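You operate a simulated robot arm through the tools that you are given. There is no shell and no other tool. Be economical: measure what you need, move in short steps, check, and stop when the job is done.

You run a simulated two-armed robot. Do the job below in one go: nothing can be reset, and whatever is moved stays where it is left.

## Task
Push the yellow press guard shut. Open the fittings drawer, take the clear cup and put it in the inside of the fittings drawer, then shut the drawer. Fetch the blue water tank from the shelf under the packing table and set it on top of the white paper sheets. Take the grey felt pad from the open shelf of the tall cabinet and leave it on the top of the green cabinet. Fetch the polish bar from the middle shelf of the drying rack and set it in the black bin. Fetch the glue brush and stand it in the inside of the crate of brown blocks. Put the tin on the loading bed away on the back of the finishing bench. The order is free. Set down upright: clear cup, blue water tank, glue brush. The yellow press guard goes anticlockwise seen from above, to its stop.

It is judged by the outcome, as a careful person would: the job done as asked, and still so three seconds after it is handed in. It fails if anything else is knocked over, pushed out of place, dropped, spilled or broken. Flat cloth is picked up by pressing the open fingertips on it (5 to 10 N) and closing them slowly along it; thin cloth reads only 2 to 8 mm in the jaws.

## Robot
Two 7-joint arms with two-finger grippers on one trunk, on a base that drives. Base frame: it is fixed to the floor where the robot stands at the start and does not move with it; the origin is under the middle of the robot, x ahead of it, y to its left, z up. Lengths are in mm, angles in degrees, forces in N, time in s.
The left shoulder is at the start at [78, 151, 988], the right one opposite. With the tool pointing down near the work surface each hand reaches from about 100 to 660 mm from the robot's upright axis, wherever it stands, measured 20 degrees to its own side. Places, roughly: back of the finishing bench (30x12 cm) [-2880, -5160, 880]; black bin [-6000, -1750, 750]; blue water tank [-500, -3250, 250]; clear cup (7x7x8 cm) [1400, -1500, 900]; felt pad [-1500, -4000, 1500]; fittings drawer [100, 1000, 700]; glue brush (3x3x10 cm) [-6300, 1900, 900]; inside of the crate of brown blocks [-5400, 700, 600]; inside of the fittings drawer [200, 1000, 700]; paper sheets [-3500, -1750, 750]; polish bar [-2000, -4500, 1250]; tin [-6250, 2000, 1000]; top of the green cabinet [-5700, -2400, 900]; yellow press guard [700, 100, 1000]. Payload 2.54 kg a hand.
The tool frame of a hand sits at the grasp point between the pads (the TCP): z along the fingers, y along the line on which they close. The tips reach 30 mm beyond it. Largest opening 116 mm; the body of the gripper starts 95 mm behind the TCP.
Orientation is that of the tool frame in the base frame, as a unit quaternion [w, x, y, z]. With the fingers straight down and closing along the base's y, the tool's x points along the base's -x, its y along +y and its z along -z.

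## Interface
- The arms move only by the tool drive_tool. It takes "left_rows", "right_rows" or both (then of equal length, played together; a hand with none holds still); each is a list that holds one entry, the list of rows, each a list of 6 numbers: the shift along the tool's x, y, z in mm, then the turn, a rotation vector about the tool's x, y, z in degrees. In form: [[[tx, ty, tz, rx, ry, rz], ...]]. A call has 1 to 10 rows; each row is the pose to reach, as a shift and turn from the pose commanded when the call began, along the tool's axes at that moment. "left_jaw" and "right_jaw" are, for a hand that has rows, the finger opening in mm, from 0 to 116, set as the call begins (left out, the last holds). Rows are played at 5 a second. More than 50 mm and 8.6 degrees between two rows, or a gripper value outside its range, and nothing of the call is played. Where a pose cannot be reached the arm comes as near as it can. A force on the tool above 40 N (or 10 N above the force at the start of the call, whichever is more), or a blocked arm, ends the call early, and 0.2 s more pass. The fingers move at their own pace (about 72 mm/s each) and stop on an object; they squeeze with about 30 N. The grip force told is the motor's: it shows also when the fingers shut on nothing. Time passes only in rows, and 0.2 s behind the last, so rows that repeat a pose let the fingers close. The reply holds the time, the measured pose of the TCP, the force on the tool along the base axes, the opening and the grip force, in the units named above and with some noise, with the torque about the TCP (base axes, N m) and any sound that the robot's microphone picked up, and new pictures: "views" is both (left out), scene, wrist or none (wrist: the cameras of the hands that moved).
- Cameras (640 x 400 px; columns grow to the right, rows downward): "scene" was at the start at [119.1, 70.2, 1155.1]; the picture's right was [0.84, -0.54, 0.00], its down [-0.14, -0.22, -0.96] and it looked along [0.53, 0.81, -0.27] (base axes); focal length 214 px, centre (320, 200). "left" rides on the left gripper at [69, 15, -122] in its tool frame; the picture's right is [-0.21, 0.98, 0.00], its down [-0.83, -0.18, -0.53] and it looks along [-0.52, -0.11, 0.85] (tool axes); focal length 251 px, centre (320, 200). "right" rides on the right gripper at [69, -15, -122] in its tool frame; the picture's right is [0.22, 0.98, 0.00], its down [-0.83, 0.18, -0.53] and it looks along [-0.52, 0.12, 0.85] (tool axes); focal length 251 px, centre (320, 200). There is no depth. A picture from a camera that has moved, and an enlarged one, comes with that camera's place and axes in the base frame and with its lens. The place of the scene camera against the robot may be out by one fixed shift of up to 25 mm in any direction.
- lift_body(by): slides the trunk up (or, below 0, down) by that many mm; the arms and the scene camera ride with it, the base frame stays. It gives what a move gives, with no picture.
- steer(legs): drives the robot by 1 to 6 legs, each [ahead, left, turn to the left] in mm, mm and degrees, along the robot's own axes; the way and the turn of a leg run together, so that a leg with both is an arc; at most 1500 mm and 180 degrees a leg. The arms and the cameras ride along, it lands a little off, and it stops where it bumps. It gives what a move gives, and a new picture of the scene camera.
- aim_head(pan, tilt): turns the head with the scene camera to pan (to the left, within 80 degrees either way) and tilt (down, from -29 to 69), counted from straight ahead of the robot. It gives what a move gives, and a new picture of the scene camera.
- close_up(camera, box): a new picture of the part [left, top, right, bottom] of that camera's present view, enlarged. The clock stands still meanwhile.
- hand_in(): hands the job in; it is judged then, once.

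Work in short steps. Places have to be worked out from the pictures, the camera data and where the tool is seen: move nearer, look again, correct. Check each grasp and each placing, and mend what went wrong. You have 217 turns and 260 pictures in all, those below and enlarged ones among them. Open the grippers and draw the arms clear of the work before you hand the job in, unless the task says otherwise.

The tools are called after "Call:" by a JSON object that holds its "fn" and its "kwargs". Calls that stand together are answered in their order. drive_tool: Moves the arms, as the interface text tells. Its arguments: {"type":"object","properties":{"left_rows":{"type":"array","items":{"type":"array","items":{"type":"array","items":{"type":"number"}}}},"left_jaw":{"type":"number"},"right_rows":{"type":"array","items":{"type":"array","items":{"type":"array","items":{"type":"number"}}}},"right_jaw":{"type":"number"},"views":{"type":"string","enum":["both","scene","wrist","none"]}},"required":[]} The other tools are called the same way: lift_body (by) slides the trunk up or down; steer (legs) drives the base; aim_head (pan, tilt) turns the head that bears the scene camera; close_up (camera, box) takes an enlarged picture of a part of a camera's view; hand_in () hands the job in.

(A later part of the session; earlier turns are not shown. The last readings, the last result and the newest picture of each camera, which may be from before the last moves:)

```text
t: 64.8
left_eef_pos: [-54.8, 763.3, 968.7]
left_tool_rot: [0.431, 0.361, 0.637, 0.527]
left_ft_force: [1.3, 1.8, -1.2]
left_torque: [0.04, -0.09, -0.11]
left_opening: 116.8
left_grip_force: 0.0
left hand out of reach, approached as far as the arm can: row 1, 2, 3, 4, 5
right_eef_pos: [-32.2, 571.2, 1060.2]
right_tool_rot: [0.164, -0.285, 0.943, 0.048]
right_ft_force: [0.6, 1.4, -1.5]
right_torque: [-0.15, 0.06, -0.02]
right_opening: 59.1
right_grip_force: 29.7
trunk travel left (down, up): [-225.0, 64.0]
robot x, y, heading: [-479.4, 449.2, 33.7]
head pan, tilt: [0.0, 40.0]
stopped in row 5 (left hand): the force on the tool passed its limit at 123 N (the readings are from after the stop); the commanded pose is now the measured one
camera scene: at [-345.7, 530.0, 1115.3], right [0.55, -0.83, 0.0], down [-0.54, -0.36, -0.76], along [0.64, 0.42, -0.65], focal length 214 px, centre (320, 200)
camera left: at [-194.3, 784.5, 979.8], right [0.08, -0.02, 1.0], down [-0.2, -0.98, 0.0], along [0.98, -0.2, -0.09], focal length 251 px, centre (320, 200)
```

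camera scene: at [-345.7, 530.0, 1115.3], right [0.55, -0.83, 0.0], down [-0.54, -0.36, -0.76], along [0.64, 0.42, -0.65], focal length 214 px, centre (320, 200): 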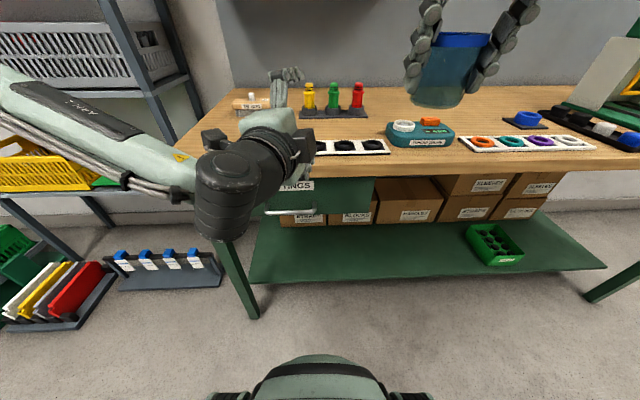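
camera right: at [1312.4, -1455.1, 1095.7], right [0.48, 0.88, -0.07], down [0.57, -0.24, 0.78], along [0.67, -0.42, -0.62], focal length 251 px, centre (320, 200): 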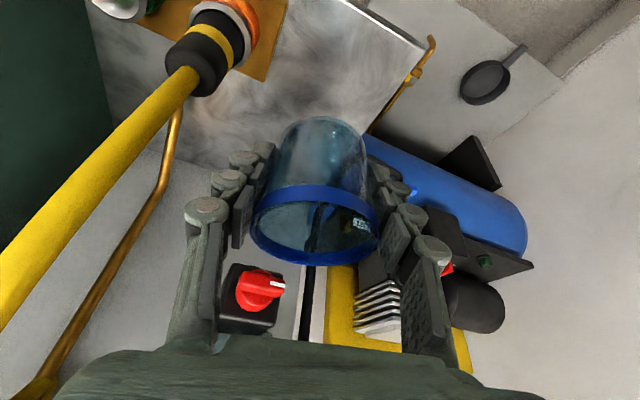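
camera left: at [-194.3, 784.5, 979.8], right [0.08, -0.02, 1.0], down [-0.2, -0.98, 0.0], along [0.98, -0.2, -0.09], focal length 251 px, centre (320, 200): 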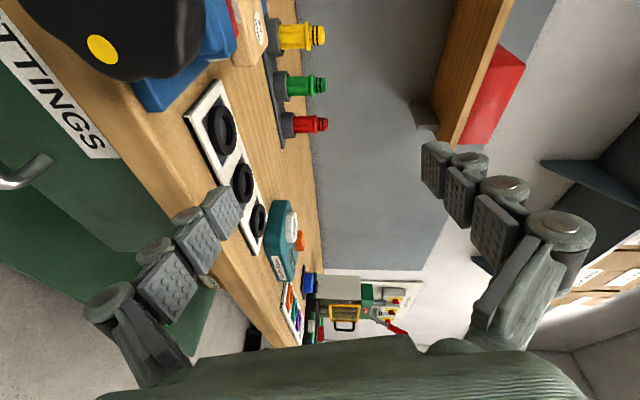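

The arm got into an awkward posture and strayed. I lift the left hand straight up first.

Call:
{"fn": "drive_tool", "kwargs": {"left_rows": [[[-5, 29, -2, 0, 0, 0], [-10, 58, -4, 0, 0, 0], [-15, 88, -6, 0, 0, 0], [-20, 117, -8, 0, 0, 0]]], "views": "scene"}}

Call:
{"fn": "close_up", "kwargs": {"camera": "scene", "box": [180, 80, 400, 218]}}

```text
t: 65.8
left_eef_pos: [-54.9, 759.6, 1090.3]
left_tool_rot: [0.433, 0.361, 0.635, 0.527]
left_ft_force: [0.5, 0.0, -0.2]
left_torque: [0.03, 0.01, 0.0]
left_opening: 115.9
left_grip_force: 0.1
right_eef_pos: [-33.3, 568.7, 1063.3]
right_tool_rot: [0.166, -0.284, 0.943, 0.048]
right_ft_force: [0.6, 0.1, -0.5]
right_torque: [-0.04, 0.01, 0.01]
right_opening: 59.2
right_grip_force: 30.1
trunk travel left (down, up): [-225.0, 64.0]
robot x, y, heading: [-474.8, 449.6, 33.3]
head pan, tilt: [0.0, 40.0]
camera scene: at [-347.1, 527.1, 1116.2], right [0.55, -0.83, 0.0], down [-0.54, -0.35, -0.77], along [0.64, 0.42, -0.64], focal length 214 px, centre (320, 200)
```

scene: 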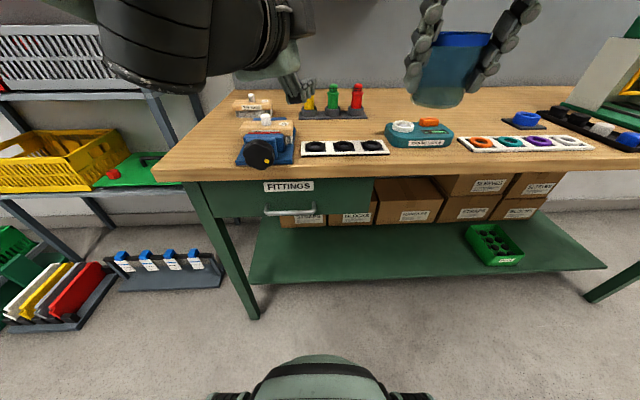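

```text
2.90 times, centred on (290, 149) of scene
camera zoom: at [-347.1, 527.1, 1116.2], right [0.55, -0.83, 0.0], down [-0.54, -0.35, -0.77], along [0.64, 0.42, -0.64], focal length 622 px, centre (407, 348)
```

zoom: 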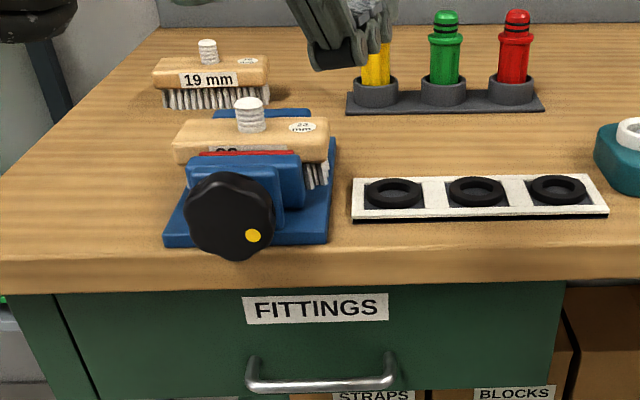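

Nothing on the bench was displaced. The forward-pointing hand needs more room, so I stand further back, then lower the hand in front of the drawer.

Call:
{"fn": "steer", "kwargs": {"legs": [[-170, 0, 0]]}}

Call:
{"fn": "drive_tool", "kwargs": {"left_rows": [[[13, -39, 4, 2.5, 1.7, 0.8], [26, -78, 8, 4.9, 3.4, 1.6], [39, -116, 12, 7.4, 5.1, 2.4], [52, -155, 17, 9.8, 6.9, 3.3], [65, -194, 21, 12.3, 8.6, 4.1], [78, -232, 25, 14.7, 10.3, 4.9], [91, -271, 29, 17.2, 12, 5.7], [104, -310, 33, 19.6, 13.7, 6.5]]], "left_jaw": 70, "views": "both"}}

```text
t: 67.3
left_eef_pos: [-197.0, 666.4, 1090.5]
left_tool_rot: [0.433, 0.362, 0.635, 0.528]
left_ft_force: [0.1, 0.4, 0.4]
left_torque: [0.01, 0.02, 0.01]
left_opening: 116.1
left_grip_force: 0.1
right_eef_pos: [-177.3, 474.9, 1063.0]
right_tool_rot: [0.165, -0.284, 0.943, 0.049]
right_ft_force: [0.5, -0.2, -0.5]
right_torque: [0.01, 0.02, 0.01]
right_opening: 59.2
right_grip_force: 29.6
trunk travel left (down, up): [-225.0, 64.0]
robot x, y, heading: [-617.5, 357.1, 33.4]
head pan, tilt: [0.0, 40.0]
camera scene: at [-489.5, 433.2, 1116.3], right [0.55, -0.84, 0.0], down [-0.54, -0.35, -0.77], along [0.64, 0.42, -0.64], focal length 214 px, centre (320, 200)
```

scene: 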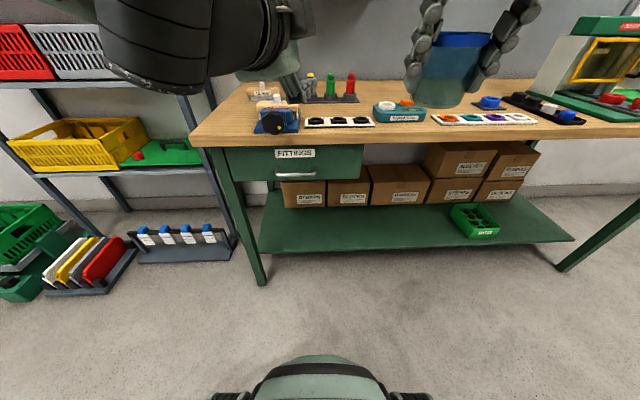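

```text
t: 69.1
left_eef_pos: [-225.8, 758.9, 796.8]
left_tool_rot: [0.257, 0.4, 0.74, 0.475]
left_ft_force: [0.1, -0.4, -0.2]
left_torque: [0.0, 0.03, -0.02]
left_opening: 69.7
left_grip_force: 0.0
left hand out of reach, approached as far as the arm can: row 5, 6, 7, 8
right_eef_pos: [-176.1, 474.0, 1061.9]
right_tool_rot: [0.164, -0.284, 0.944, 0.048]
right_ft_force: [-0.2, -0.8, -0.6]
right_torque: [-0.01, 0.01, -0.02]
right_opening: 59.2
right_grip_force: 30.2
trunk travel left (down, up): [-225.0, 64.0]
robot x, y, heading: [-619.9, 355.5, 33.1]
head pan, tilt: [0.0, 40.0]
camera scene: at [-489.1, 433.5, 1116.2], right [0.55, -0.84, 0.0], down [-0.54, -0.35, -0.77], along [0.64, 0.42, -0.64], focal length 214 px, centre (320, 200)
camera left: at [-351.3, 758.4, 862.7], right [0.46, 0.04, 0.89], down [-0.02, -1.0, 0.06], along [0.89, -0.04, -0.46], focal length 251 px, centre (320, 200)
```

scene: 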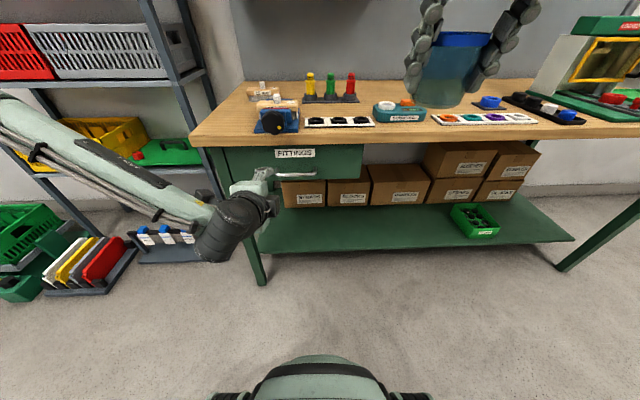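
left: 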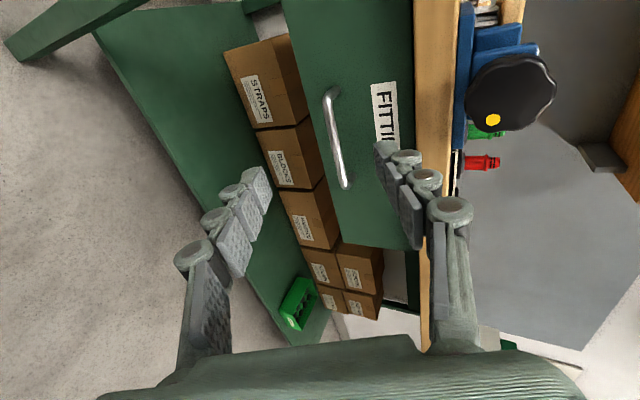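

Good: two wrist views put the handle bar at about [-65, 821, 735], 179 mm ahead of the TCP. I move in most of the way and look again.

Call:
{"fn": "drive_tool", "kwargs": {"left_rows": [[[-9, 4, 28, 0, 0, 0], [-18, 7, 55, 0, 0, 0], [-27, 11, 83, 0, 0, 0], [-36, 14, 110, 0, 0, 0]]], "views": "wrist"}}

```text
t: 70.1
left_eef_pos: [-155.3, 812.6, 797.8]
left_tool_rot: [0.257, 0.401, 0.741, 0.474]
left_ft_force: [0.4, 0.0, 0.2]
left_torque: [0.02, 0.0, 0.0]
left_opening: 70.1
left_grip_force: 0.1
left hand out of reach, approached as far as the arm can: row 1, 2, 3, 4
right_eef_pos: [-176.9, 473.9, 1062.5]
right_tool_rot: [0.165, -0.283, 0.944, 0.049]
right_ft_force: [-0.2, 0.2, -0.7]
right_torque: [-0.01, -0.03, -0.01]
right_opening: 59.4
right_grip_force: 29.9
trunk travel left (down, up): [-225.0, 64.0]
robot x, y, heading: [-621.0, 355.2, 33.3]
head pan, tilt: [0.0, 40.0]
camera left: at [-280.3, 812.4, 862.9], right [0.46, 0.05, 0.89], down [-0.02, -1.0, 0.06], along [0.89, -0.04, -0.46], focal length 251 px, centre (320, 200)
```

left: 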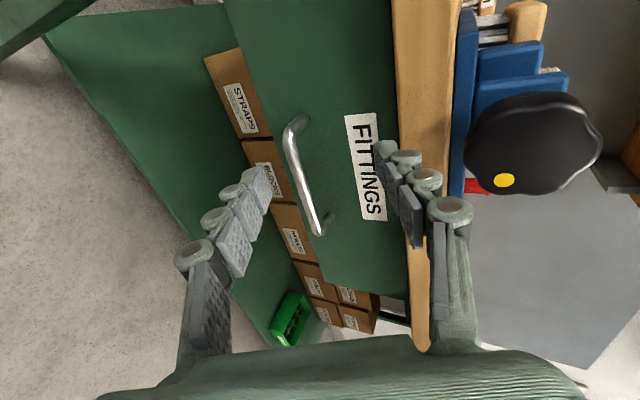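

The hand cannot get lower in this posture, so I lower the trunk by 57 mm.

Call:
{"fn": "lift_body", "kwargs": {"by": -57}}

Call:
{"fn": "close_up", "kwargs": {"camera": "left", "box": [0, 0, 640, 400]}}

```text
t: 71.1
left_eef_pos: [-155.0, 811.7, 739.9]
left_tool_rot: [0.257, 0.401, 0.74, 0.475]
left_ft_force: [-0.6, 0.0, 0.9]
left_torque: [-0.01, -0.02, 0.0]
left_opening: 70.1
left_grip_force: 0.1
right_eef_pos: [-176.1, 473.3, 1005.1]
right_tool_rot: [0.166, -0.284, 0.943, 0.049]
right_ft_force: [0.2, -0.7, -0.1]
right_torque: [0.01, -0.02, 0.02]
right_opening: 59.0
right_grip_force: 30.2
trunk travel left (down, up): [-168.0, 121.0]
robot x, y, heading: [-614.8, 356.0, 33.5]
head pan, tilt: [0.0, 40.0]
```

```text
1.00 times, centred on (320, 200) of left (not enlarged: the box is as wide or as high as the picture)
camera zoom: at [-280.5, 812.1, 806.1], right [0.46, 0.04, 0.89], down [-0.02, -1.0, 0.06], along [0.89, -0.04, -0.46], focal length 251 px, centre (320, 200)
```

zoom: 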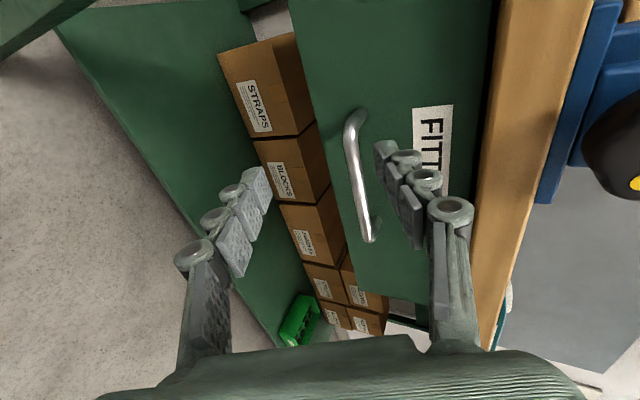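

Handle refined to [-73, 825, 736]. I move forward so the bar comes between the fingers near the tips.

Call:
{"fn": "drive_tool", "kwargs": {"left_rows": [[[-17, 14, 29, 0, 0, 0], [-34, 28, 59, 0, 0, 0]]], "views": "wrist"}}

```text
t: 71.7
left_eef_pos: [-113.1, 840.0, 764.0]
left_tool_rot: [0.258, 0.401, 0.741, 0.473]
left_ft_force: [0.2, -0.2, 0.2]
left_torque: [-0.01, 0.0, -0.03]
left_opening: 69.9
left_grip_force: 0.1
left hand out of reach, approached as far as the arm can: row 1, 2
right_eef_pos: [-175.9, 474.5, 1005.9]
right_tool_rot: [0.165, -0.283, 0.943, 0.049]
right_ft_force: [-0.4, -0.1, -0.5]
right_torque: [0.0, 0.0, 0.01]
right_opening: 59.2
right_grip_force: 30.0
trunk travel left (down, up): [-168.0, 121.0]
robot x, y, heading: [-619.8, 357.6, 33.3]
head pan, tilt: [0.0, 40.0]
camera left: at [-237.8, 840.0, 829.8], right [0.46, 0.04, 0.89], down [-0.02, -1.0, 0.06], along [0.89, -0.05, -0.46], focal length 251 px, centre (320, 200)
```

left: 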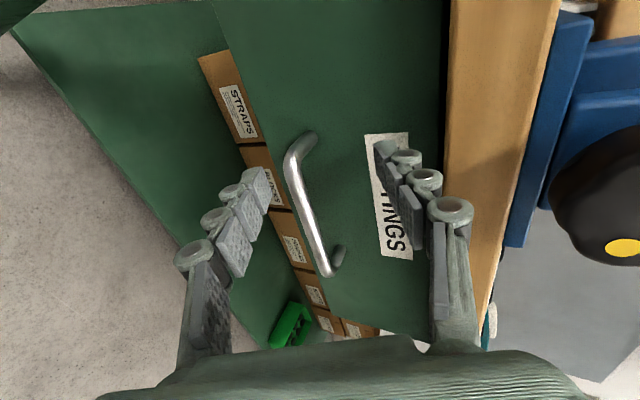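

The arm cannot move further inward and drifts up, so I use trunk and base instead: down 23 mm, then 14 ahead and 34 right.

Call:
{"fn": "lift_body", "kwargs": {"by": -23}}

Call:
{"fn": "steer", "kwargs": {"legs": [[14, -34, 0]]}}

Call:
{"fn": "close_up", "kwargs": {"camera": "left", "box": [0, 0, 640, 400]}}

```text
t: 72.4
left_eef_pos: [-112.4, 839.4, 742.1]
left_tool_rot: [0.257, 0.402, 0.741, 0.473]
left_ft_force: [0.5, -0.6, 0.1]
left_torque: [-0.04, 0.01, 0.02]
left_opening: 70.0
left_grip_force: 0.0
right_eef_pos: [-176.8, 472.5, 983.0]
right_tool_rot: [0.166, -0.283, 0.943, 0.049]
right_ft_force: [-0.8, -0.8, -1.3]
right_torque: [0.01, -0.03, 0.0]
right_opening: 59.3
right_grip_force: 29.8
trunk travel left (down, up): [-145.0, 144.0]
robot x, y, heading: [-616.2, 356.6, 33.5]
head pan, tilt: [0.0, 40.0]
```

```text
t: 73.4
left_eef_pos: [-82.8, 818.7, 741.8]
left_tool_rot: [0.259, 0.402, 0.74, 0.473]
left_ft_force: [-0.7, -1.3, 0.4]
left_torque: [0.03, -0.01, -0.03]
left_opening: 70.0
left_grip_force: 0.0
right_eef_pos: [-147.6, 453.8, 983.6]
right_tool_rot: [0.166, -0.284, 0.943, 0.049]
right_ft_force: [-1.2, 0.7, -0.2]
right_torque: [0.02, -0.02, 0.0]
right_opening: 59.1
right_grip_force: 30.1
trunk travel left (down, up): [-145.0, 144.0]
robot x, y, heading: [-585.9, 335.0, 33.2]
head pan, tilt: [0.0, 40.0]
camera scene: at [-459.1, 412.9, 1036.2], right [0.55, -0.84, 0.0], down [-0.54, -0.35, -0.77], along [0.64, 0.42, -0.64], focal length 214 px, centre (320, 200)
```

scene: 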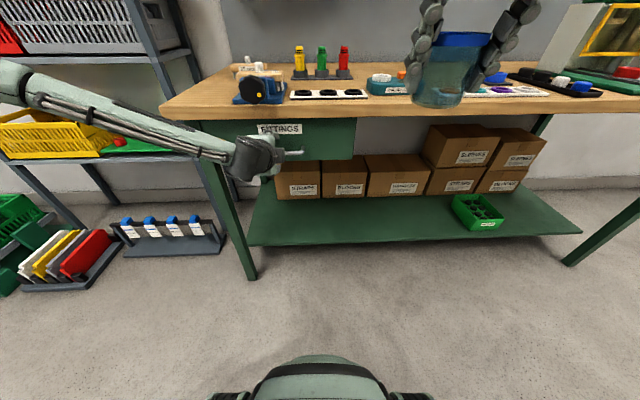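

```text
1.00 times, centred on (320, 200) of left (not enlarged: the box is as wide or as high as the picture)
camera zoom: at [-208.0, 819.2, 806.8], right [0.46, 0.04, 0.89], down [-0.02, -1.0, 0.06], along [0.89, -0.05, -0.46], focal length 251 px, centre (320, 200)
```

zoom: 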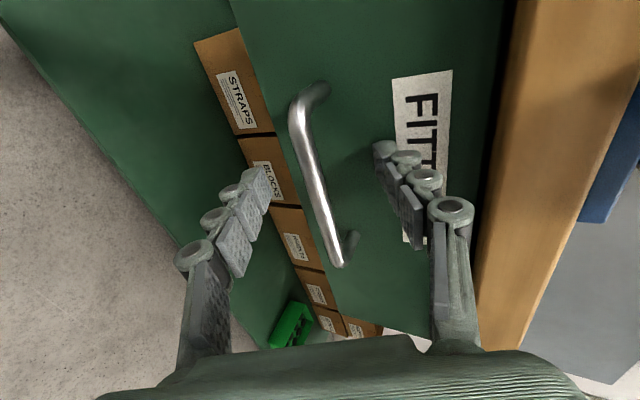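

The bar lies between the fingers. I close the left hand on it.

Call:
{"fn": "drive_tool", "kwargs": {"left_rows": [[[0, 0, 0, 0, 0, 0], [0, 0, 0, 0, 0, 0], [0, 0, 0, 0, 0, 0], [0, 0, 0, 0, 0, 0]]], "left_jaw": 0, "views": "wrist"}}

```text
t: 74.4
left_eef_pos: [-83.0, 819.5, 739.0]
left_tool_rot: [0.256, 0.401, 0.743, 0.471]
left_ft_force: [-3.4, -3.3, -8.3]
left_torque: [-0.67, -0.34, 0.48]
left_opening: 10.6
left_grip_force: 37.5
right_eef_pos: [-144.7, 453.9, 981.9]
right_tool_rot: [0.165, -0.284, 0.943, 0.049]
right_ft_force: [0.4, -0.2, -0.2]
right_torque: [-0.01, 0.0, 0.03]
right_opening: 59.1
right_grip_force: 30.2
trunk travel left (down, up): [-145.0, 144.0]
robot x, y, heading: [-590.7, 338.9, 33.4]
head pan, tilt: [0.0, 40.0]
camera left: at [-208.3, 819.4, 804.8], right [0.46, 0.05, 0.89], down [-0.02, -1.0, 0.06], along [0.89, -0.05, -0.46], focal length 251 px, centre (320, 200)
```

left: 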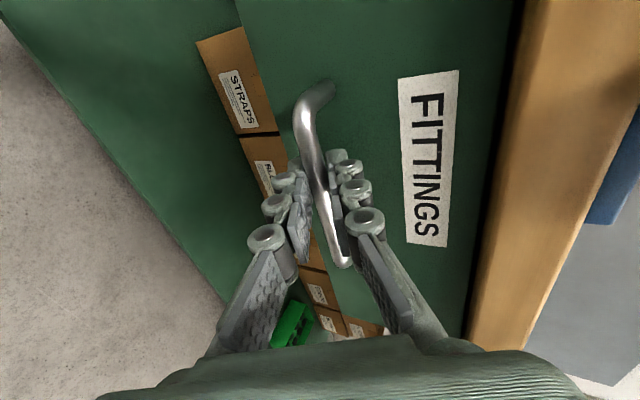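

Gripped the bar (10.6 mm). I pull the drawer by backing the base 220 mm.

Call:
{"fn": "steer", "kwargs": {"legs": [[-220, 0, 0]]}}

```text
t: 76.1
left_eef_pos: [-255.7, 692.8, 739.6]
left_tool_rot: [0.263, 0.408, 0.74, 0.466]
left_ft_force: [1.7, -1.1, -0.9]
left_torque: [-0.58, -0.41, 0.49]
left_opening: 10.8
left_grip_force: 37.9
right_eef_pos: [-322.0, 337.0, 983.0]
right_tool_rot: [0.165, -0.283, 0.944, 0.049]
right_ft_force: [-0.6, 0.1, -0.7]
right_torque: [-0.01, 0.0, 0.0]
right_opening: 59.3
right_grip_force: 30.0
trunk travel left (down, up): [-145.0, 144.0]
robot x, y, heading: [-763.4, 217.8, 33.1]
head pan, tilt: [0.0, 40.0]
stopped in leg 1: the force on the tool passed its limit at 40 N (the readings are from after the stop); the commanded pose is now the measured one
camera scene: at [-635.4, 296.0, 1036.3], right [0.55, -0.84, 0.0], down [-0.54, -0.35, -0.77], along [0.64, 0.42, -0.64], focal length 214 px, centre (320, 200)
```

scene: 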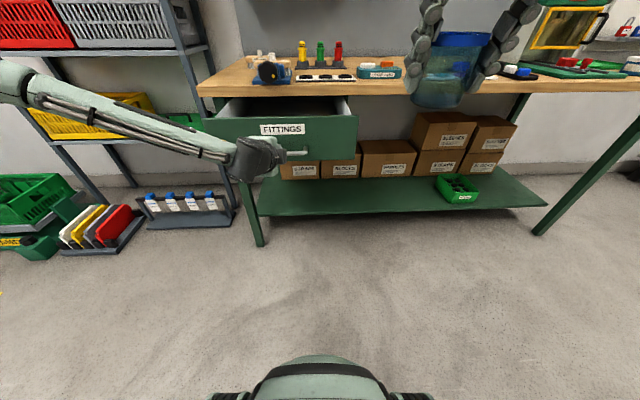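

Drawer is open about 215 mm. I open the left fingers and back off to free the handle.

Call:
{"fn": "drive_tool", "kwargs": {"left_rows": [[[0, 0, 0, 0, 0, 0], [0, 0, 0, 0, 0, 0]]], "left_jaw": 60, "views": "none"}}

Call:
{"fn": "steer", "kwargs": {"legs": [[-110, 0, 0]]}}

```text
t: 76.7
left_eef_pos: [-254.7, 693.3, 740.6]
left_tool_rot: [0.263, 0.409, 0.739, 0.466]
left_ft_force: [0.9, 0.1, 0.2]
left_torque: [-0.02, -0.01, -0.02]
left_opening: 59.8
left_grip_force: 0.1
right_eef_pos: [-323.4, 334.8, 981.8]
right_tool_rot: [0.165, -0.283, 0.943, 0.049]
right_ft_force: [0.9, -0.3, -1.2]
right_torque: [-0.01, 0.0, 0.01]
right_opening: 59.0
right_grip_force: 30.3
trunk travel left (down, up): [-145.0, 144.0]
robot x, y, heading: [-766.5, 220.0, 33.2]
head pan, tilt: [0.0, 40.0]
```

```text
t: 77.9
left_eef_pos: [-348.4, 635.4, 738.5]
left_tool_rot: [0.263, 0.408, 0.739, 0.467]
left_ft_force: [-0.3, -0.5, 0.2]
left_torque: [0.03, -0.02, -0.02]
left_opening: 59.9
left_grip_force: 0.1
right_eef_pos: [-413.5, 275.9, 982.3]
right_tool_rot: [0.164, -0.283, 0.944, 0.049]
right_ft_force: [0.1, 0.5, -1.2]
right_torque: [0.01, -0.02, -0.01]
right_opening: 59.4
right_grip_force: 30.2
trunk travel left (down, up): [-145.0, 144.0]
robot x, y, heading: [-853.9, 159.7, 33.0]
head pan, tilt: [0.0, 40.0]
camera scene: at [-726.7, 236.5, 1036.3], right [0.55, -0.84, 0.0], down [-0.54, -0.35, -0.77], along [0.64, 0.42, -0.64], focal length 214 px, centre (320, 200)
```

scene: 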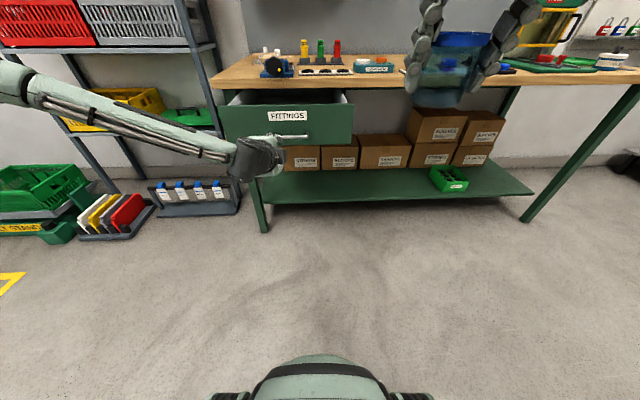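

I raise the trunk, and move the left hand up and outward out of the way.

Call:
{"fn": "lift_body", "kwargs": {"by": 80}}

Call:
{"fn": "drive_tool", "kwargs": {"left_rows": [[[30, 27, -13, 0, 0, 0], [60, 54, -26, 0, 0, 0], [90, 82, -38, 0, 0, 0], [120, 109, -51, 0, 0, 0], [150, 136, -63, 0, 0, 0], [180, 163, -70, 0, 0, 0]]], "views": "none"}}

Call:
{"fn": "steer", "kwargs": {"legs": [[180, 150, 2]]}}

```text
t: 79.0
left_eef_pos: [-347.7, 634.7, 818.4]
left_tool_rot: [0.264, 0.408, 0.739, 0.466]
left_ft_force: [0.4, 0.2, -0.1]
left_torque: [0.01, 0.0, -0.01]
left_opening: 60.0
left_grip_force: 0.1
right_eef_pos: [-412.4, 278.5, 1061.8]
right_tool_rot: [0.165, -0.283, 0.943, 0.049]
right_ft_force: [0.4, 0.4, 0.0]
right_torque: [-0.01, -0.01, 0.0]
right_opening: 59.1
right_grip_force: 30.2
trunk travel left (down, up): [-225.0, 64.0]
robot x, y, heading: [-855.5, 160.1, 33.3]
head pan, tilt: [0.0, 40.0]
```

```text
t: 80.4
left_eef_pos: [-439.3, 792.5, 997.5]
left_tool_rot: [0.264, 0.408, 0.739, 0.466]
left_ft_force: [0.1, 0.0, 0.2]
left_torque: [0.02, 0.02, 0.0]
left_opening: 60.0
left_grip_force: 0.1
right_eef_pos: [-414.0, 277.1, 1062.1]
right_tool_rot: [0.165, -0.284, 0.943, 0.049]
right_ft_force: [0.4, -0.7, 0.3]
right_torque: [0.0, 0.0, -0.01]
right_opening: 59.1
right_grip_force: 29.5
trunk travel left (down, up): [-225.0, 64.0]
robot x, y, heading: [-856.2, 160.2, 33.0]
head pan, tilt: [0.0, 40.0]
```

```text
t: 82.5
left_eef_pos: [-397.3, 1032.4, 996.1]
left_tool_rot: [0.255, 0.395, 0.746, 0.471]
left_ft_force: [0.6, -0.4, -0.4]
left_torque: [0.0, -0.01, -0.01]
left_opening: 60.2
left_grip_force: 0.0
right_eef_pos: [-351.7, 517.3, 1062.3]
right_tool_rot: [0.164, -0.299, 0.939, 0.052]
right_ft_force: [0.2, 0.4, -0.2]
right_torque: [-0.01, 0.0, -0.02]
right_opening: 59.3
right_grip_force: 29.5
trunk travel left (down, up): [-225.0, 64.0]
robot x, y, heading: [-790.9, 387.2, 35.3]
head pan, tilt: [0.0, 40.0]
camera scene: at [-664.1, 466.9, 1116.1], right [0.58, -0.82, 0.0], down [-0.53, -0.37, -0.77], along [0.63, 0.44, -0.64], focal length 214 px, centre (320, 200)
```

scene: 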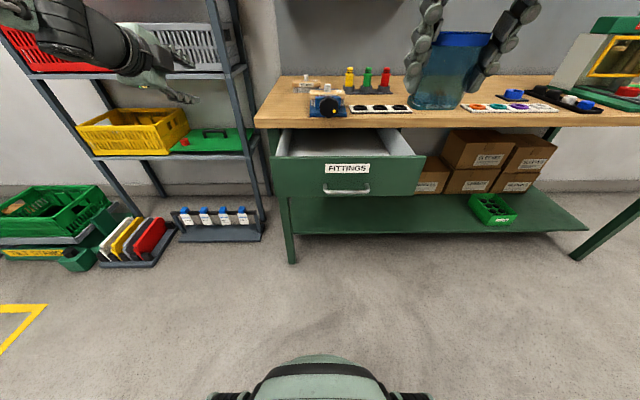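

The open drawer shows its empty-looking floor. Before going nearer I fold the left arm back to its hanging pose so it won't touch the rack.

Call:
{"fn": "drive_tool", "kwargs": {"left_rows": [[[8, -1, -24, 3.9, 3.9, -6.1], [15, -2, -49, 7.8, 7.8, -12.2], [23, -4, -73, 11.6, 11.6, -18.3], [31, -5, -98, 15.5, 15.5, -24.4], [38, -6, -122, 19.4, 19.4, -30.5], [46, -7, -146, 23.3, 23.3, -36.6], [54, -8, -171, 27.2, 27.2, -42.8], [62, -10, -195, 31, 31, -48.9], [69, -11, -220, 34.9, 34.9, -55], [77, -12, -244, 38.8, 38.8, -61.1]]], "views": "none"}}

Call:
{"fn": "drive_tool", "kwargs": {"left_rows": [[[0, 0, 0, 3.9, 3.9, -6.1], [0, 0, 0, 7.8, 7.8, -12.2], [0, 0, 0, 11.7, 11.7, -18.3]]], "left_jaw": 30, "views": "scene"}}

```text
t: 84.7
left_eef_pos: [-628.2, 969.9, 1089.9]
left_tool_rot: [0.068, -0.134, 0.981, 0.12]
left_ft_force: [0.5, -0.7, -0.5]
left_torque: [-0.01, 0.0, -0.02]
left_opening: 59.8
left_grip_force: 0.0
right_eef_pos: [-352.1, 518.0, 1062.5]
right_tool_rot: [0.164, -0.298, 0.939, 0.051]
right_ft_force: [-0.3, 0.4, -1.4]
right_torque: [0.01, -0.03, -0.02]
right_opening: 59.1
right_grip_force: 29.8
trunk travel left (down, up): [-225.0, 64.0]
robot x, y, heading: [-790.7, 384.3, 35.3]
head pan, tilt: [0.0, 40.0]
```

```text
t: 85.5
left_eef_pos: [-627.0, 971.5, 1089.8]
left_tool_rot: [-0.001, -0.292, 0.956, -0.006]
left_ft_force: [-0.1, -0.7, -0.4]
left_torque: [0.0, 0.01, -0.01]
left_opening: 30.1
left_grip_force: 0.1
right_eef_pos: [-352.4, 517.6, 1062.2]
right_tool_rot: [0.164, -0.299, 0.939, 0.051]
right_ft_force: [0.3, 1.0, -0.3]
right_torque: [0.0, 0.01, 0.03]
right_opening: 59.2
right_grip_force: 29.9
trunk travel left (down, up): [-225.0, 64.0]
robot x, y, heading: [-792.7, 390.8, 35.1]
head pan, tilt: [0.0, 40.0]
camera scene: at [-664.1, 466.8, 1116.1], right [0.58, -0.82, 0.0], down [-0.53, -0.37, -0.77], along [0.63, 0.44, -0.64], focal length 214 px, centre (320, 200)
```

scene: 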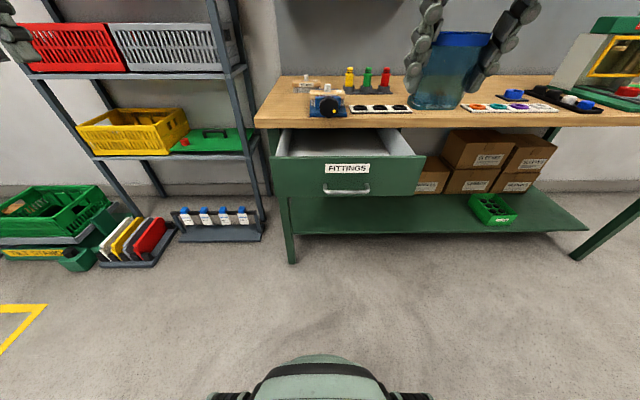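

Left hand is tucked. I drive forward and slightly left so that the right hand can reach into the drawer.

Call:
{"fn": "steer", "kwargs": {"legs": [[190, 60, 0]]}}

Call:
{"fn": "aim_head", "kwargs": {"pan": -10, "tilt": 50}}

Call:
{"fn": "close_up", "kwargs": {"camera": "right", "box": [0, 0, 640, 400]}}

```text
t: 87.1
left_eef_pos: [-506.5, 1128.9, 1089.3]
left_tool_rot: [-0.002, -0.292, 0.957, -0.006]
left_ft_force: [-0.6, 0.2, -0.6]
left_torque: [0.0, 0.05, 0.04]
left_opening: 30.4
left_grip_force: 0.0
right_eef_pos: [-233.1, 676.5, 1061.9]
right_tool_rot: [0.163, -0.3, 0.939, 0.052]
right_ft_force: [-0.2, -0.7, -0.5]
right_torque: [-0.03, 0.03, -0.02]
right_opening: 59.1
right_grip_force: 30.3
trunk travel left (down, up): [-225.0, 64.0]
robot x, y, heading: [-671.9, 541.6, 35.5]
head pan, tilt: [0.0, 40.0]
camera scene: at [-544.4, 624.7, 1116.1], right [0.58, -0.82, 0.0], down [-0.53, -0.37, -0.77], along [0.63, 0.44, -0.64], focal length 214 px, centre (320, 200)
```

scene: 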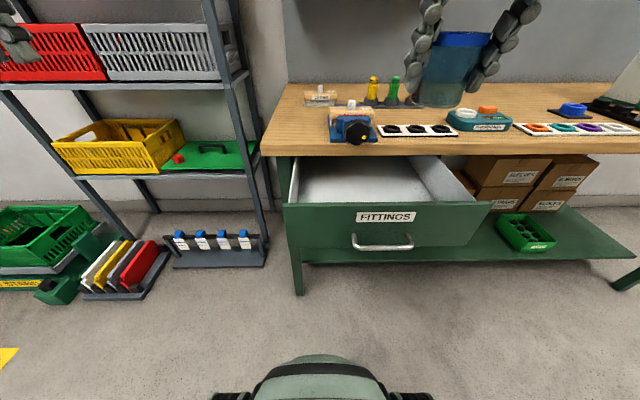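

```text
t: 87.8
left_eef_pos: [-507.2, 1128.2, 1090.0]
left_tool_rot: [-0.001, -0.292, 0.957, -0.005]
left_ft_force: [-0.5, 0.5, 0.5]
left_torque: [0.01, -0.01, 0.0]
left_opening: 30.0
left_grip_force: 0.1
right_eef_pos: [-233.3, 675.1, 1062.0]
right_tool_rot: [0.163, -0.3, 0.938, 0.052]
right_ft_force: [-0.9, -0.7, -1.0]
right_torque: [-0.04, 0.01, 0.03]
right_opening: 59.3
right_grip_force: 29.9
trunk travel left (down, up): [-225.0, 64.0]
robot x, y, heading: [-673.9, 544.4, 35.4]
head pan, tilt: [-10.0, 50.0]
camera scene: at [-544.5, 608.2, 1102.1], right [0.43, -0.9, 0.0], down [-0.69, -0.33, -0.64], along [0.58, 0.27, -0.77], focal length 214 px, centre (320, 200)
```

scene: 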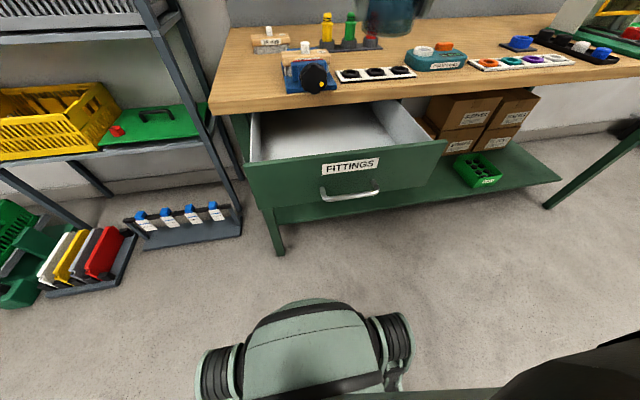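

```text
1.00 times, centred on (320, 200) of right (not enlarged: the box is as wide or as high as the picture)
camera zoom: at [-310.9, 601.6, 1153.7], right [-0.73, 0.68, -0.07], down [0.38, 0.49, 0.78], along [0.57, 0.54, -0.62], focal length 251 px, centre (320, 200)
```

zoom: 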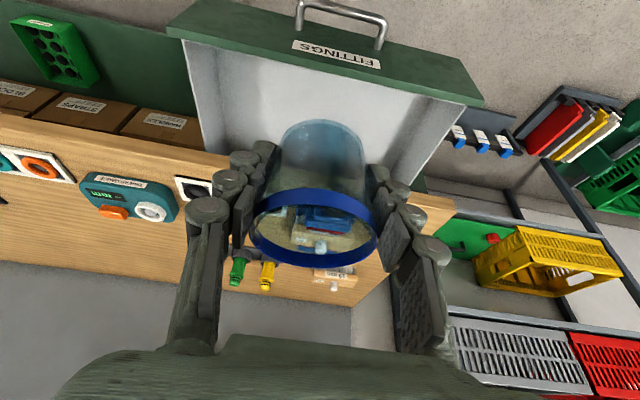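

Wrist view shows the empty drawer; its floor centre is near [-127, 756]. I bring the cup over it.

Call:
{"fn": "drive_tool", "kwargs": {"right_rows": [[[-14, 1, 40, 0, 0, 0], [-28, 2, 79, 0, 0, 0], [-42, 2, 119, 0, 0, 0], [-56, 3, 158, 0, 0, 0], [-71, 4, 198, 0, 0, 0]]], "views": "both"}}

```text
t: 89.0
left_eef_pos: [-506.1, 1129.4, 1088.2]
left_tool_rot: [0.0, -0.291, 0.957, -0.006]
left_ft_force: [0.0, -0.2, 0.1]
left_torque: [0.02, -0.03, -0.01]
left_opening: 30.1
left_grip_force: 0.0
right_eef_pos: [-126.9, 755.6, 898.9]
right_tool_rot: [0.163, -0.3, 0.939, 0.051]
right_ft_force: [0.2, 0.9, -1.1]
right_torque: [0.02, -0.02, 0.0]
right_opening: 59.1
right_grip_force: 30.6
trunk travel left (down, up): [-225.0, 64.0]
robot x, y, heading: [-670.0, 543.7, 35.3]
head pan, tilt: [-10.0, 50.0]
camera scene: at [-544.3, 608.3, 1102.0], right [0.43, -0.9, 0.0], down [-0.69, -0.33, -0.64], along [0.58, 0.27, -0.77], focal length 214 px, centre (320, 200)
camera right: at [-203.5, 682.1, 990.5], right [-0.73, 0.68, -0.07], down [0.38, 0.49, 0.78], along [0.57, 0.54, -0.62], focal length 251 px, centre (320, 200)
```

scene: 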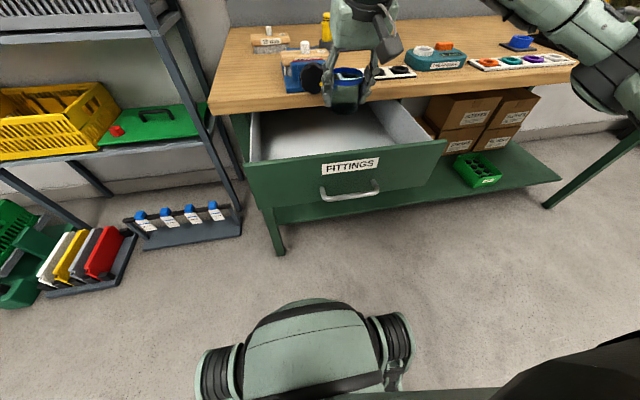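
right: 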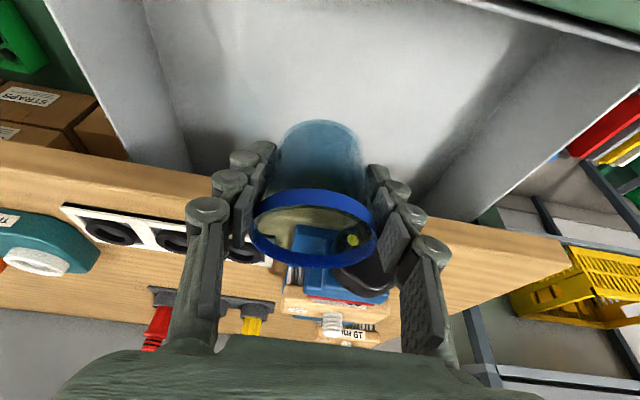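

I pull back 15 mm from the vise knob and lower the cup into the drawer.

Call:
{"fn": "drive_tool", "kwargs": {"right_rows": [[[14, 0, -5, 0, 0, 0], [27, 0, 32, 0, 0, 0], [40, 0, 68, 0, 0, 0], [53, 0, 104, 0, 0, 0]]], "views": "wrist"}}

```text
t: 90.0
left_eef_pos: [-506.5, 1128.4, 1088.5]
left_tool_rot: [-0.001, -0.292, 0.956, -0.005]
left_ft_force: [-0.4, -0.3, -0.5]
left_torque: [-0.02, 0.02, 0.04]
left_opening: 29.9
left_grip_force: 0.1
right_eef_pos: [-137.6, 746.9, 781.7]
right_tool_rot: [0.164, -0.3, 0.938, 0.052]
right_ft_force: [0.6, 0.4, -0.8]
right_torque: [-0.04, 0.04, 0.0]
right_opening: 59.3
right_grip_force: 29.7
trunk travel left (down, up): [-225.0, 64.0]
robot x, y, heading: [-669.7, 543.9, 35.3]
head pan, tilt: [-10.0, 50.0]
camera right: at [-215.1, 674.1, 874.3], right [-0.73, 0.68, -0.07], down [0.38, 0.49, 0.78], along [0.57, 0.54, -0.62], focal length 251 px, centre (320, 200)
```

right: 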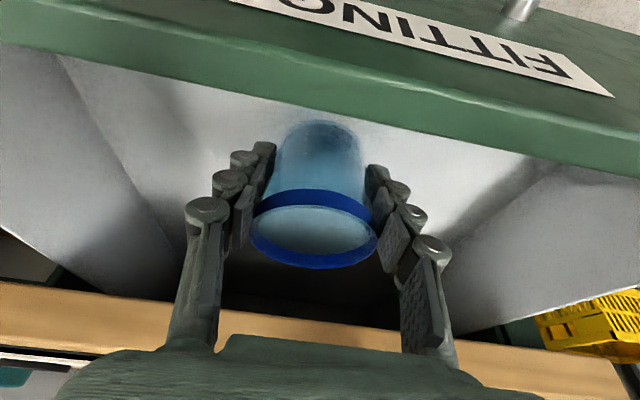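

The cup is inside the drawer's outline. I go down slowly until it touches the floor.

Call:
{"fn": "drive_tool", "kwargs": {"right_rows": [[[3, 0, 9, 0, 0, 0], [7, 0, 19, 0, 0, 0], [10, 0, 28, 0, 0, 0], [12, 0, 33, 0, 0, 0], [14, 0, 38, 0, 0, 0], [15, 0, 42, 0, 0, 0]]], "views": "wrist"}}

```text
t: 91.4
left_eef_pos: [-508.5, 1126.8, 1090.3]
left_tool_rot: [0.002, -0.293, 0.956, -0.005]
left_ft_force: [0.0, -0.2, -0.1]
left_torque: [0.0, 0.02, -0.02]
left_opening: 29.9
left_grip_force: 0.1
right_eef_pos: [-137.5, 749.1, 744.3]
right_tool_rot: [0.17, -0.298, 0.938, 0.054]
right_ft_force: [2.9, -1.7, 25.0]
right_torque: [0.17, -0.04, 0.02]
right_opening: 59.4
right_grip_force: 29.8
trunk travel left (down, up): [-225.0, 64.0]
robot x, y, heading: [-667.6, 544.3, 35.3]
head pan, tilt: [-10.0, 50.0]
camera right: at [-215.3, 674.1, 834.9], right [-0.73, 0.68, -0.07], down [0.37, 0.49, 0.79], along [0.57, 0.55, -0.61], focal length 251 px, centre (320, 200)
```

right: 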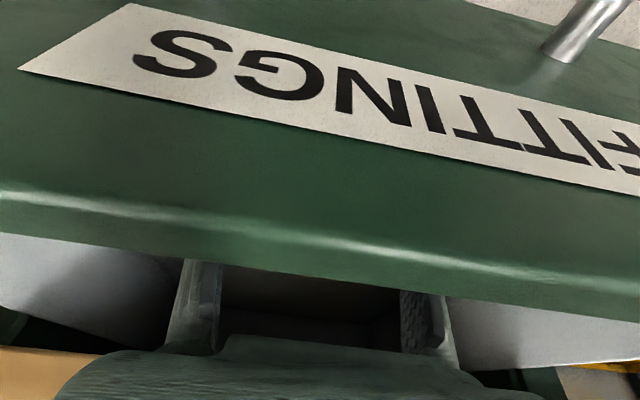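

Contact force of 25 N upward: the cup stands on the floor. I open the fingers.

Call:
{"fn": "drive_tool", "kwargs": {"right_rows": [[[0, 0, 0, 0, 0, 0], [0, 0, 0, 0, 0, 0]]], "right_jaw": 92, "views": "none"}}

Call:
{"fn": "drive_tool", "kwargs": {"right_rows": [[[-15, 0, -41, 0, 0, 0], [-30, 0, -82, 0, 0, 0], [-45, 0, -123, 0, 0, 0], [-62, 0, -168, 0, 0, 0]]], "views": "both"}}

```text
t: 92.0
left_eef_pos: [-508.6, 1127.7, 1089.6]
left_tool_rot: [0.0, -0.292, 0.956, -0.006]
left_ft_force: [0.5, -0.1, 1.0]
left_torque: [-0.01, 0.03, -0.01]
left_opening: 29.7
left_grip_force: 0.1
right_eef_pos: [-137.0, 747.6, 738.8]
right_tool_rot: [0.163, -0.3, 0.939, 0.051]
right_ft_force: [0.2, 0.5, -0.2]
right_torque: [-0.01, 0.0, -0.01]
right_opening: 91.8
right_grip_force: 0.0
trunk travel left (down, up): [-225.0, 64.0]
robot x, y, heading: [-671.1, 542.6, 35.0]
head pan, tilt: [-10.0, 50.0]
```

```text
t: 93.0
left_eef_pos: [-507.7, 1128.2, 1089.9]
left_tool_rot: [0.001, -0.292, 0.957, -0.005]
left_ft_force: [-0.3, 0.2, -1.0]
left_torque: [-0.03, 0.02, 0.0]
left_opening: 30.1
left_grip_force: 0.1
right_eef_pos: [-138.4, 747.2, 919.3]
right_tool_rot: [0.164, -0.3, 0.938, 0.051]
right_ft_force: [-0.7, 0.8, -0.5]
right_torque: [0.01, -0.03, 0.05]
right_opening: 92.1
right_grip_force: 0.0
trunk travel left (down, up): [-225.0, 64.0]
robot x, y, heading: [-674.3, 543.5, 35.2]
head pan, tilt: [-10.0, 50.0]
camera scene: at [-544.9, 608.1, 1102.0], right [0.43, -0.9, 0.0], down [-0.69, -0.33, -0.64], along [0.58, 0.27, -0.77], focal length 214 px, centre (320, 200)
camera right: at [-215.7, 673.9, 1010.8], right [-0.73, 0.68, -0.07], down [0.38, 0.49, 0.78], along [0.57, 0.54, -0.62], focal length 251 px, centre (320, 200)
```

scene: 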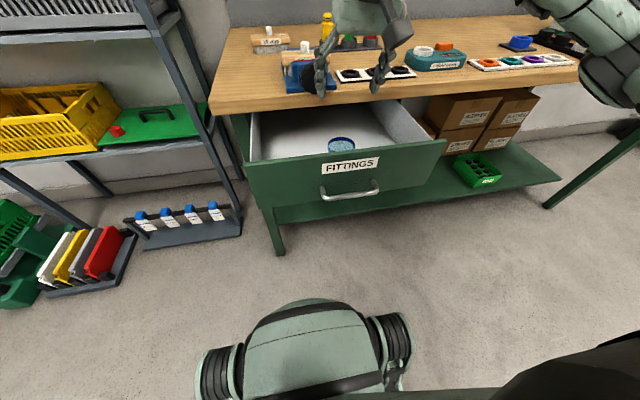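
right: 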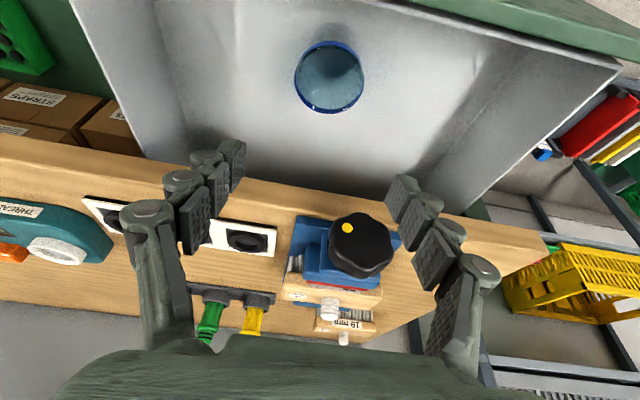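

The cup stands upright in the drawer. I back off, close and tilt the right fingers, and lower them in front of the handle to push it shut.

Call:
{"fn": "steer", "kwargs": {"legs": [[-200, 0, 0]]}}

Call:
{"fn": "drive_tool", "kwargs": {"right_rows": [[[12, 0, 34, 0, -5, 0], [24, 0, 68, 0, -10, 0], [36, 0, 102, 0, -15, 0], [48, 0, 136, 0, -20, 0], [60, 0, 170, 0, -25, 0]]], "right_jaw": 0, "views": "both"}}

```text
t: 94.6
left_eef_pos: [-670.6, 1014.0, 1089.6]
left_tool_rot: [0.001, -0.292, 0.957, -0.006]
left_ft_force: [0.8, 0.0, 0.4]
left_torque: [0.01, -0.02, -0.01]
left_opening: 30.0
left_grip_force: 0.0
right_eef_pos: [-299.8, 634.0, 918.1]
right_tool_rot: [0.165, -0.299, 0.938, 0.052]
right_ft_force: [-0.8, 0.3, -0.1]
right_torque: [-0.03, -0.01, 0.02]
right_opening: 92.0
right_grip_force: 0.1
trunk travel left (down, up): [-225.0, 64.0]
robot x, y, heading: [-829.2, 430.9, 35.2]
head pan, tilt: [-10.0, 50.0]
camera scene: at [-706.6, 493.8, 1102.1], right [0.43, -0.9, 0.0], down [-0.69, -0.33, -0.64], along [0.58, 0.27, -0.77], focal length 214 px, centre (320, 200)
```

scene: 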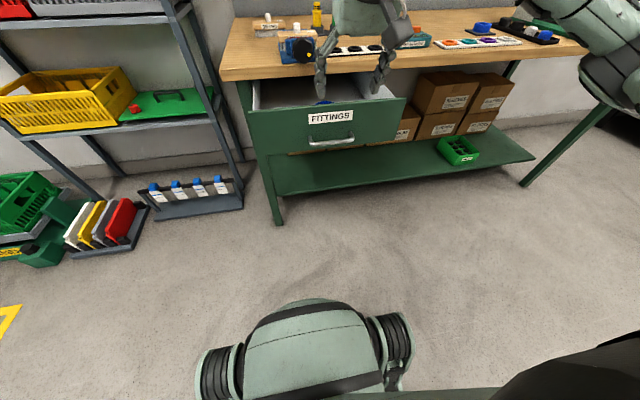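

```text
t: 95.8
left_eef_pos: [-669.6, 1014.6, 1089.4]
left_tool_rot: [-0.001, -0.292, 0.957, -0.006]
left_ft_force: [0.1, 0.3, -0.7]
left_torque: [-0.03, 0.0, -0.03]
left_opening: 30.0
left_grip_force: 0.0
right_eef_pos: [-297.9, 633.8, 738.1]
right_tool_rot: [0.365, -0.281, 0.88, 0.116]
right_ft_force: [0.5, 0.0, 0.1]
right_torque: [0.0, 0.01, 0.0]
right_opening: 0.0
right_grip_force: 28.8
trunk travel left (down, up): [-225.0, 64.0]
robot x, y, heading: [-831.7, 427.8, 35.4]
head pan, tilt: [-10.0, 50.0]
camera scene: at [-706.1, 494.0, 1102.1], right [0.43, -0.9, 0.0], down [-0.69, -0.33, -0.64], along [0.58, 0.27, -0.77], focal length 214 px, centre (320, 200)
camera right: at [-398.3, 543.6, 774.9], right [-0.69, 0.71, -0.15], down [0.06, 0.27, 0.96], along [0.72, 0.65, -0.23], focal length 251 px, centre (320, 200)
```

scene: 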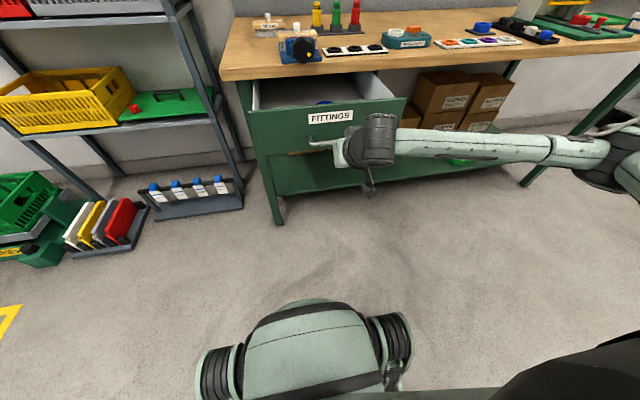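
right: 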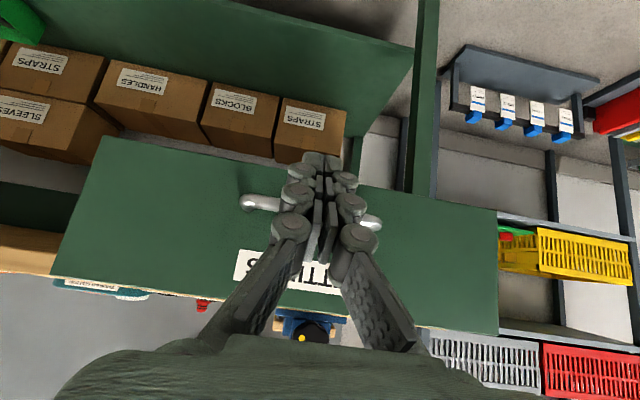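

The fingers face the middle of the handle. I drive forward to push the drawer.

Call:
{"fn": "steer", "kwargs": {"legs": [[225, 0, 0]]}}

```text
t: 97.5
left_eef_pos: [-485.4, 1144.7, 1088.2]
left_tool_rot: [-0.001, -0.292, 0.956, -0.005]
left_ft_force: [1.2, 0.1, -0.4]
left_torque: [0.0, 0.03, 0.03]
left_opening: 29.9
left_grip_force: 0.1
right_eef_pos: [-113.4, 765.5, 736.6]
right_tool_rot: [0.364, -0.282, 0.88, 0.115]
right_ft_force: [-0.8, -0.9, -0.4]
right_torque: [0.0, 0.01, 0.01]
right_opening: 0.1
right_grip_force: 29.1
trunk travel left (down, up): [-225.0, 64.0]
robot x, y, heading: [-647.4, 561.8, 35.2]
head pan, tilt: [-10.0, 50.0]
camera scene: at [-522.5, 624.3, 1101.9], right [0.43, -0.9, 0.0], down [-0.69, -0.33, -0.64], along [0.58, 0.27, -0.77], focal length 214 px, centre (320, 200)
```

scene: 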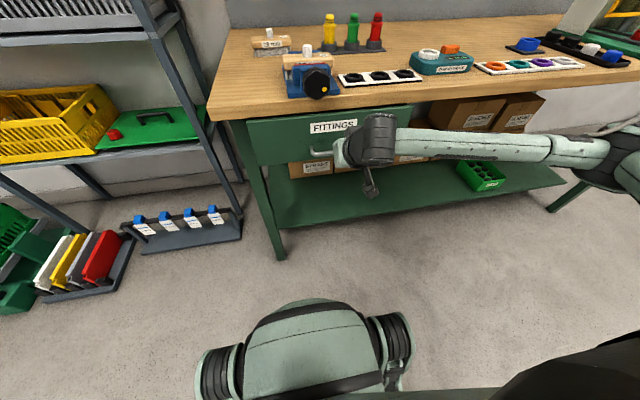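

Nearly shut, with low force. I push on in a short further leg.

Call:
{"fn": "steer", "kwargs": {"legs": [[60, 0, 0]]}}

Call:
{"fn": "close_up", "kwargs": {"camera": "scene", "box": [200, 60, 460, 222]}}

```text
t: 98.6
left_eef_pos: [-437.0, 1179.8, 1088.0]
left_tool_rot: [0.0, -0.291, 0.957, -0.005]
left_ft_force: [0.0, -0.7, 0.8]
left_torque: [-0.02, -0.02, -0.01]
left_opening: 30.2
left_grip_force: 0.0
right_eef_pos: [-73.8, 794.1, 726.8]
right_tool_rot: [0.349, -0.287, 0.885, 0.11]
right_ft_force: [-0.2, -0.7, 0.5]
right_torque: [-0.04, -0.02, 0.02]
right_opening: 0.2
right_grip_force: 29.0
trunk travel left (down, up): [-225.0, 64.0]
robot x, y, heading: [-600.5, 595.7, 35.5]
head pan, tilt: [-10.0, 50.0]
stopped in leg 1: the force on the tool passed its limit at 57 N (the readings are from after the stop); the commanded pose is now the measured one
camera scene: at [-473.8, 658.7, 1102.1], right [0.43, -0.9, 0.0], down [-0.69, -0.33, -0.64], along [0.58, 0.27, -0.77], focal length 214 px, centre (320, 200)
```

scene: 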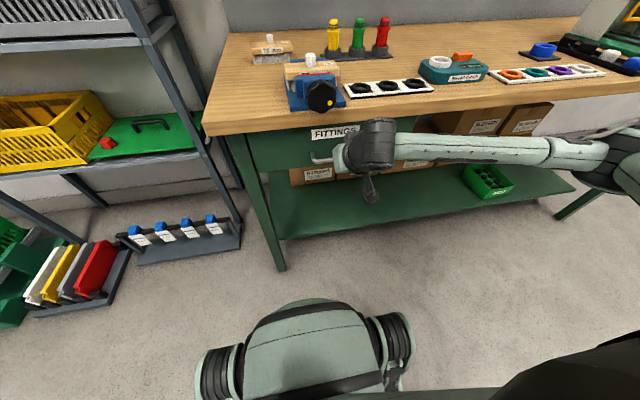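

```text
2.46 times, centred on (330, 141) of scene
camera zoom: at [-473.8, 658.7, 1102.1], right [0.43, -0.9, 0.0], down [-0.69, -0.33, -0.64], along [0.58, 0.27, -0.77], focal length 528 px, centre (295, 345)
```

zoom: 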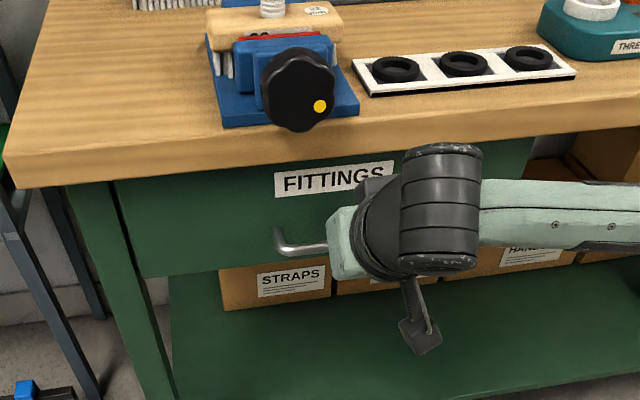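

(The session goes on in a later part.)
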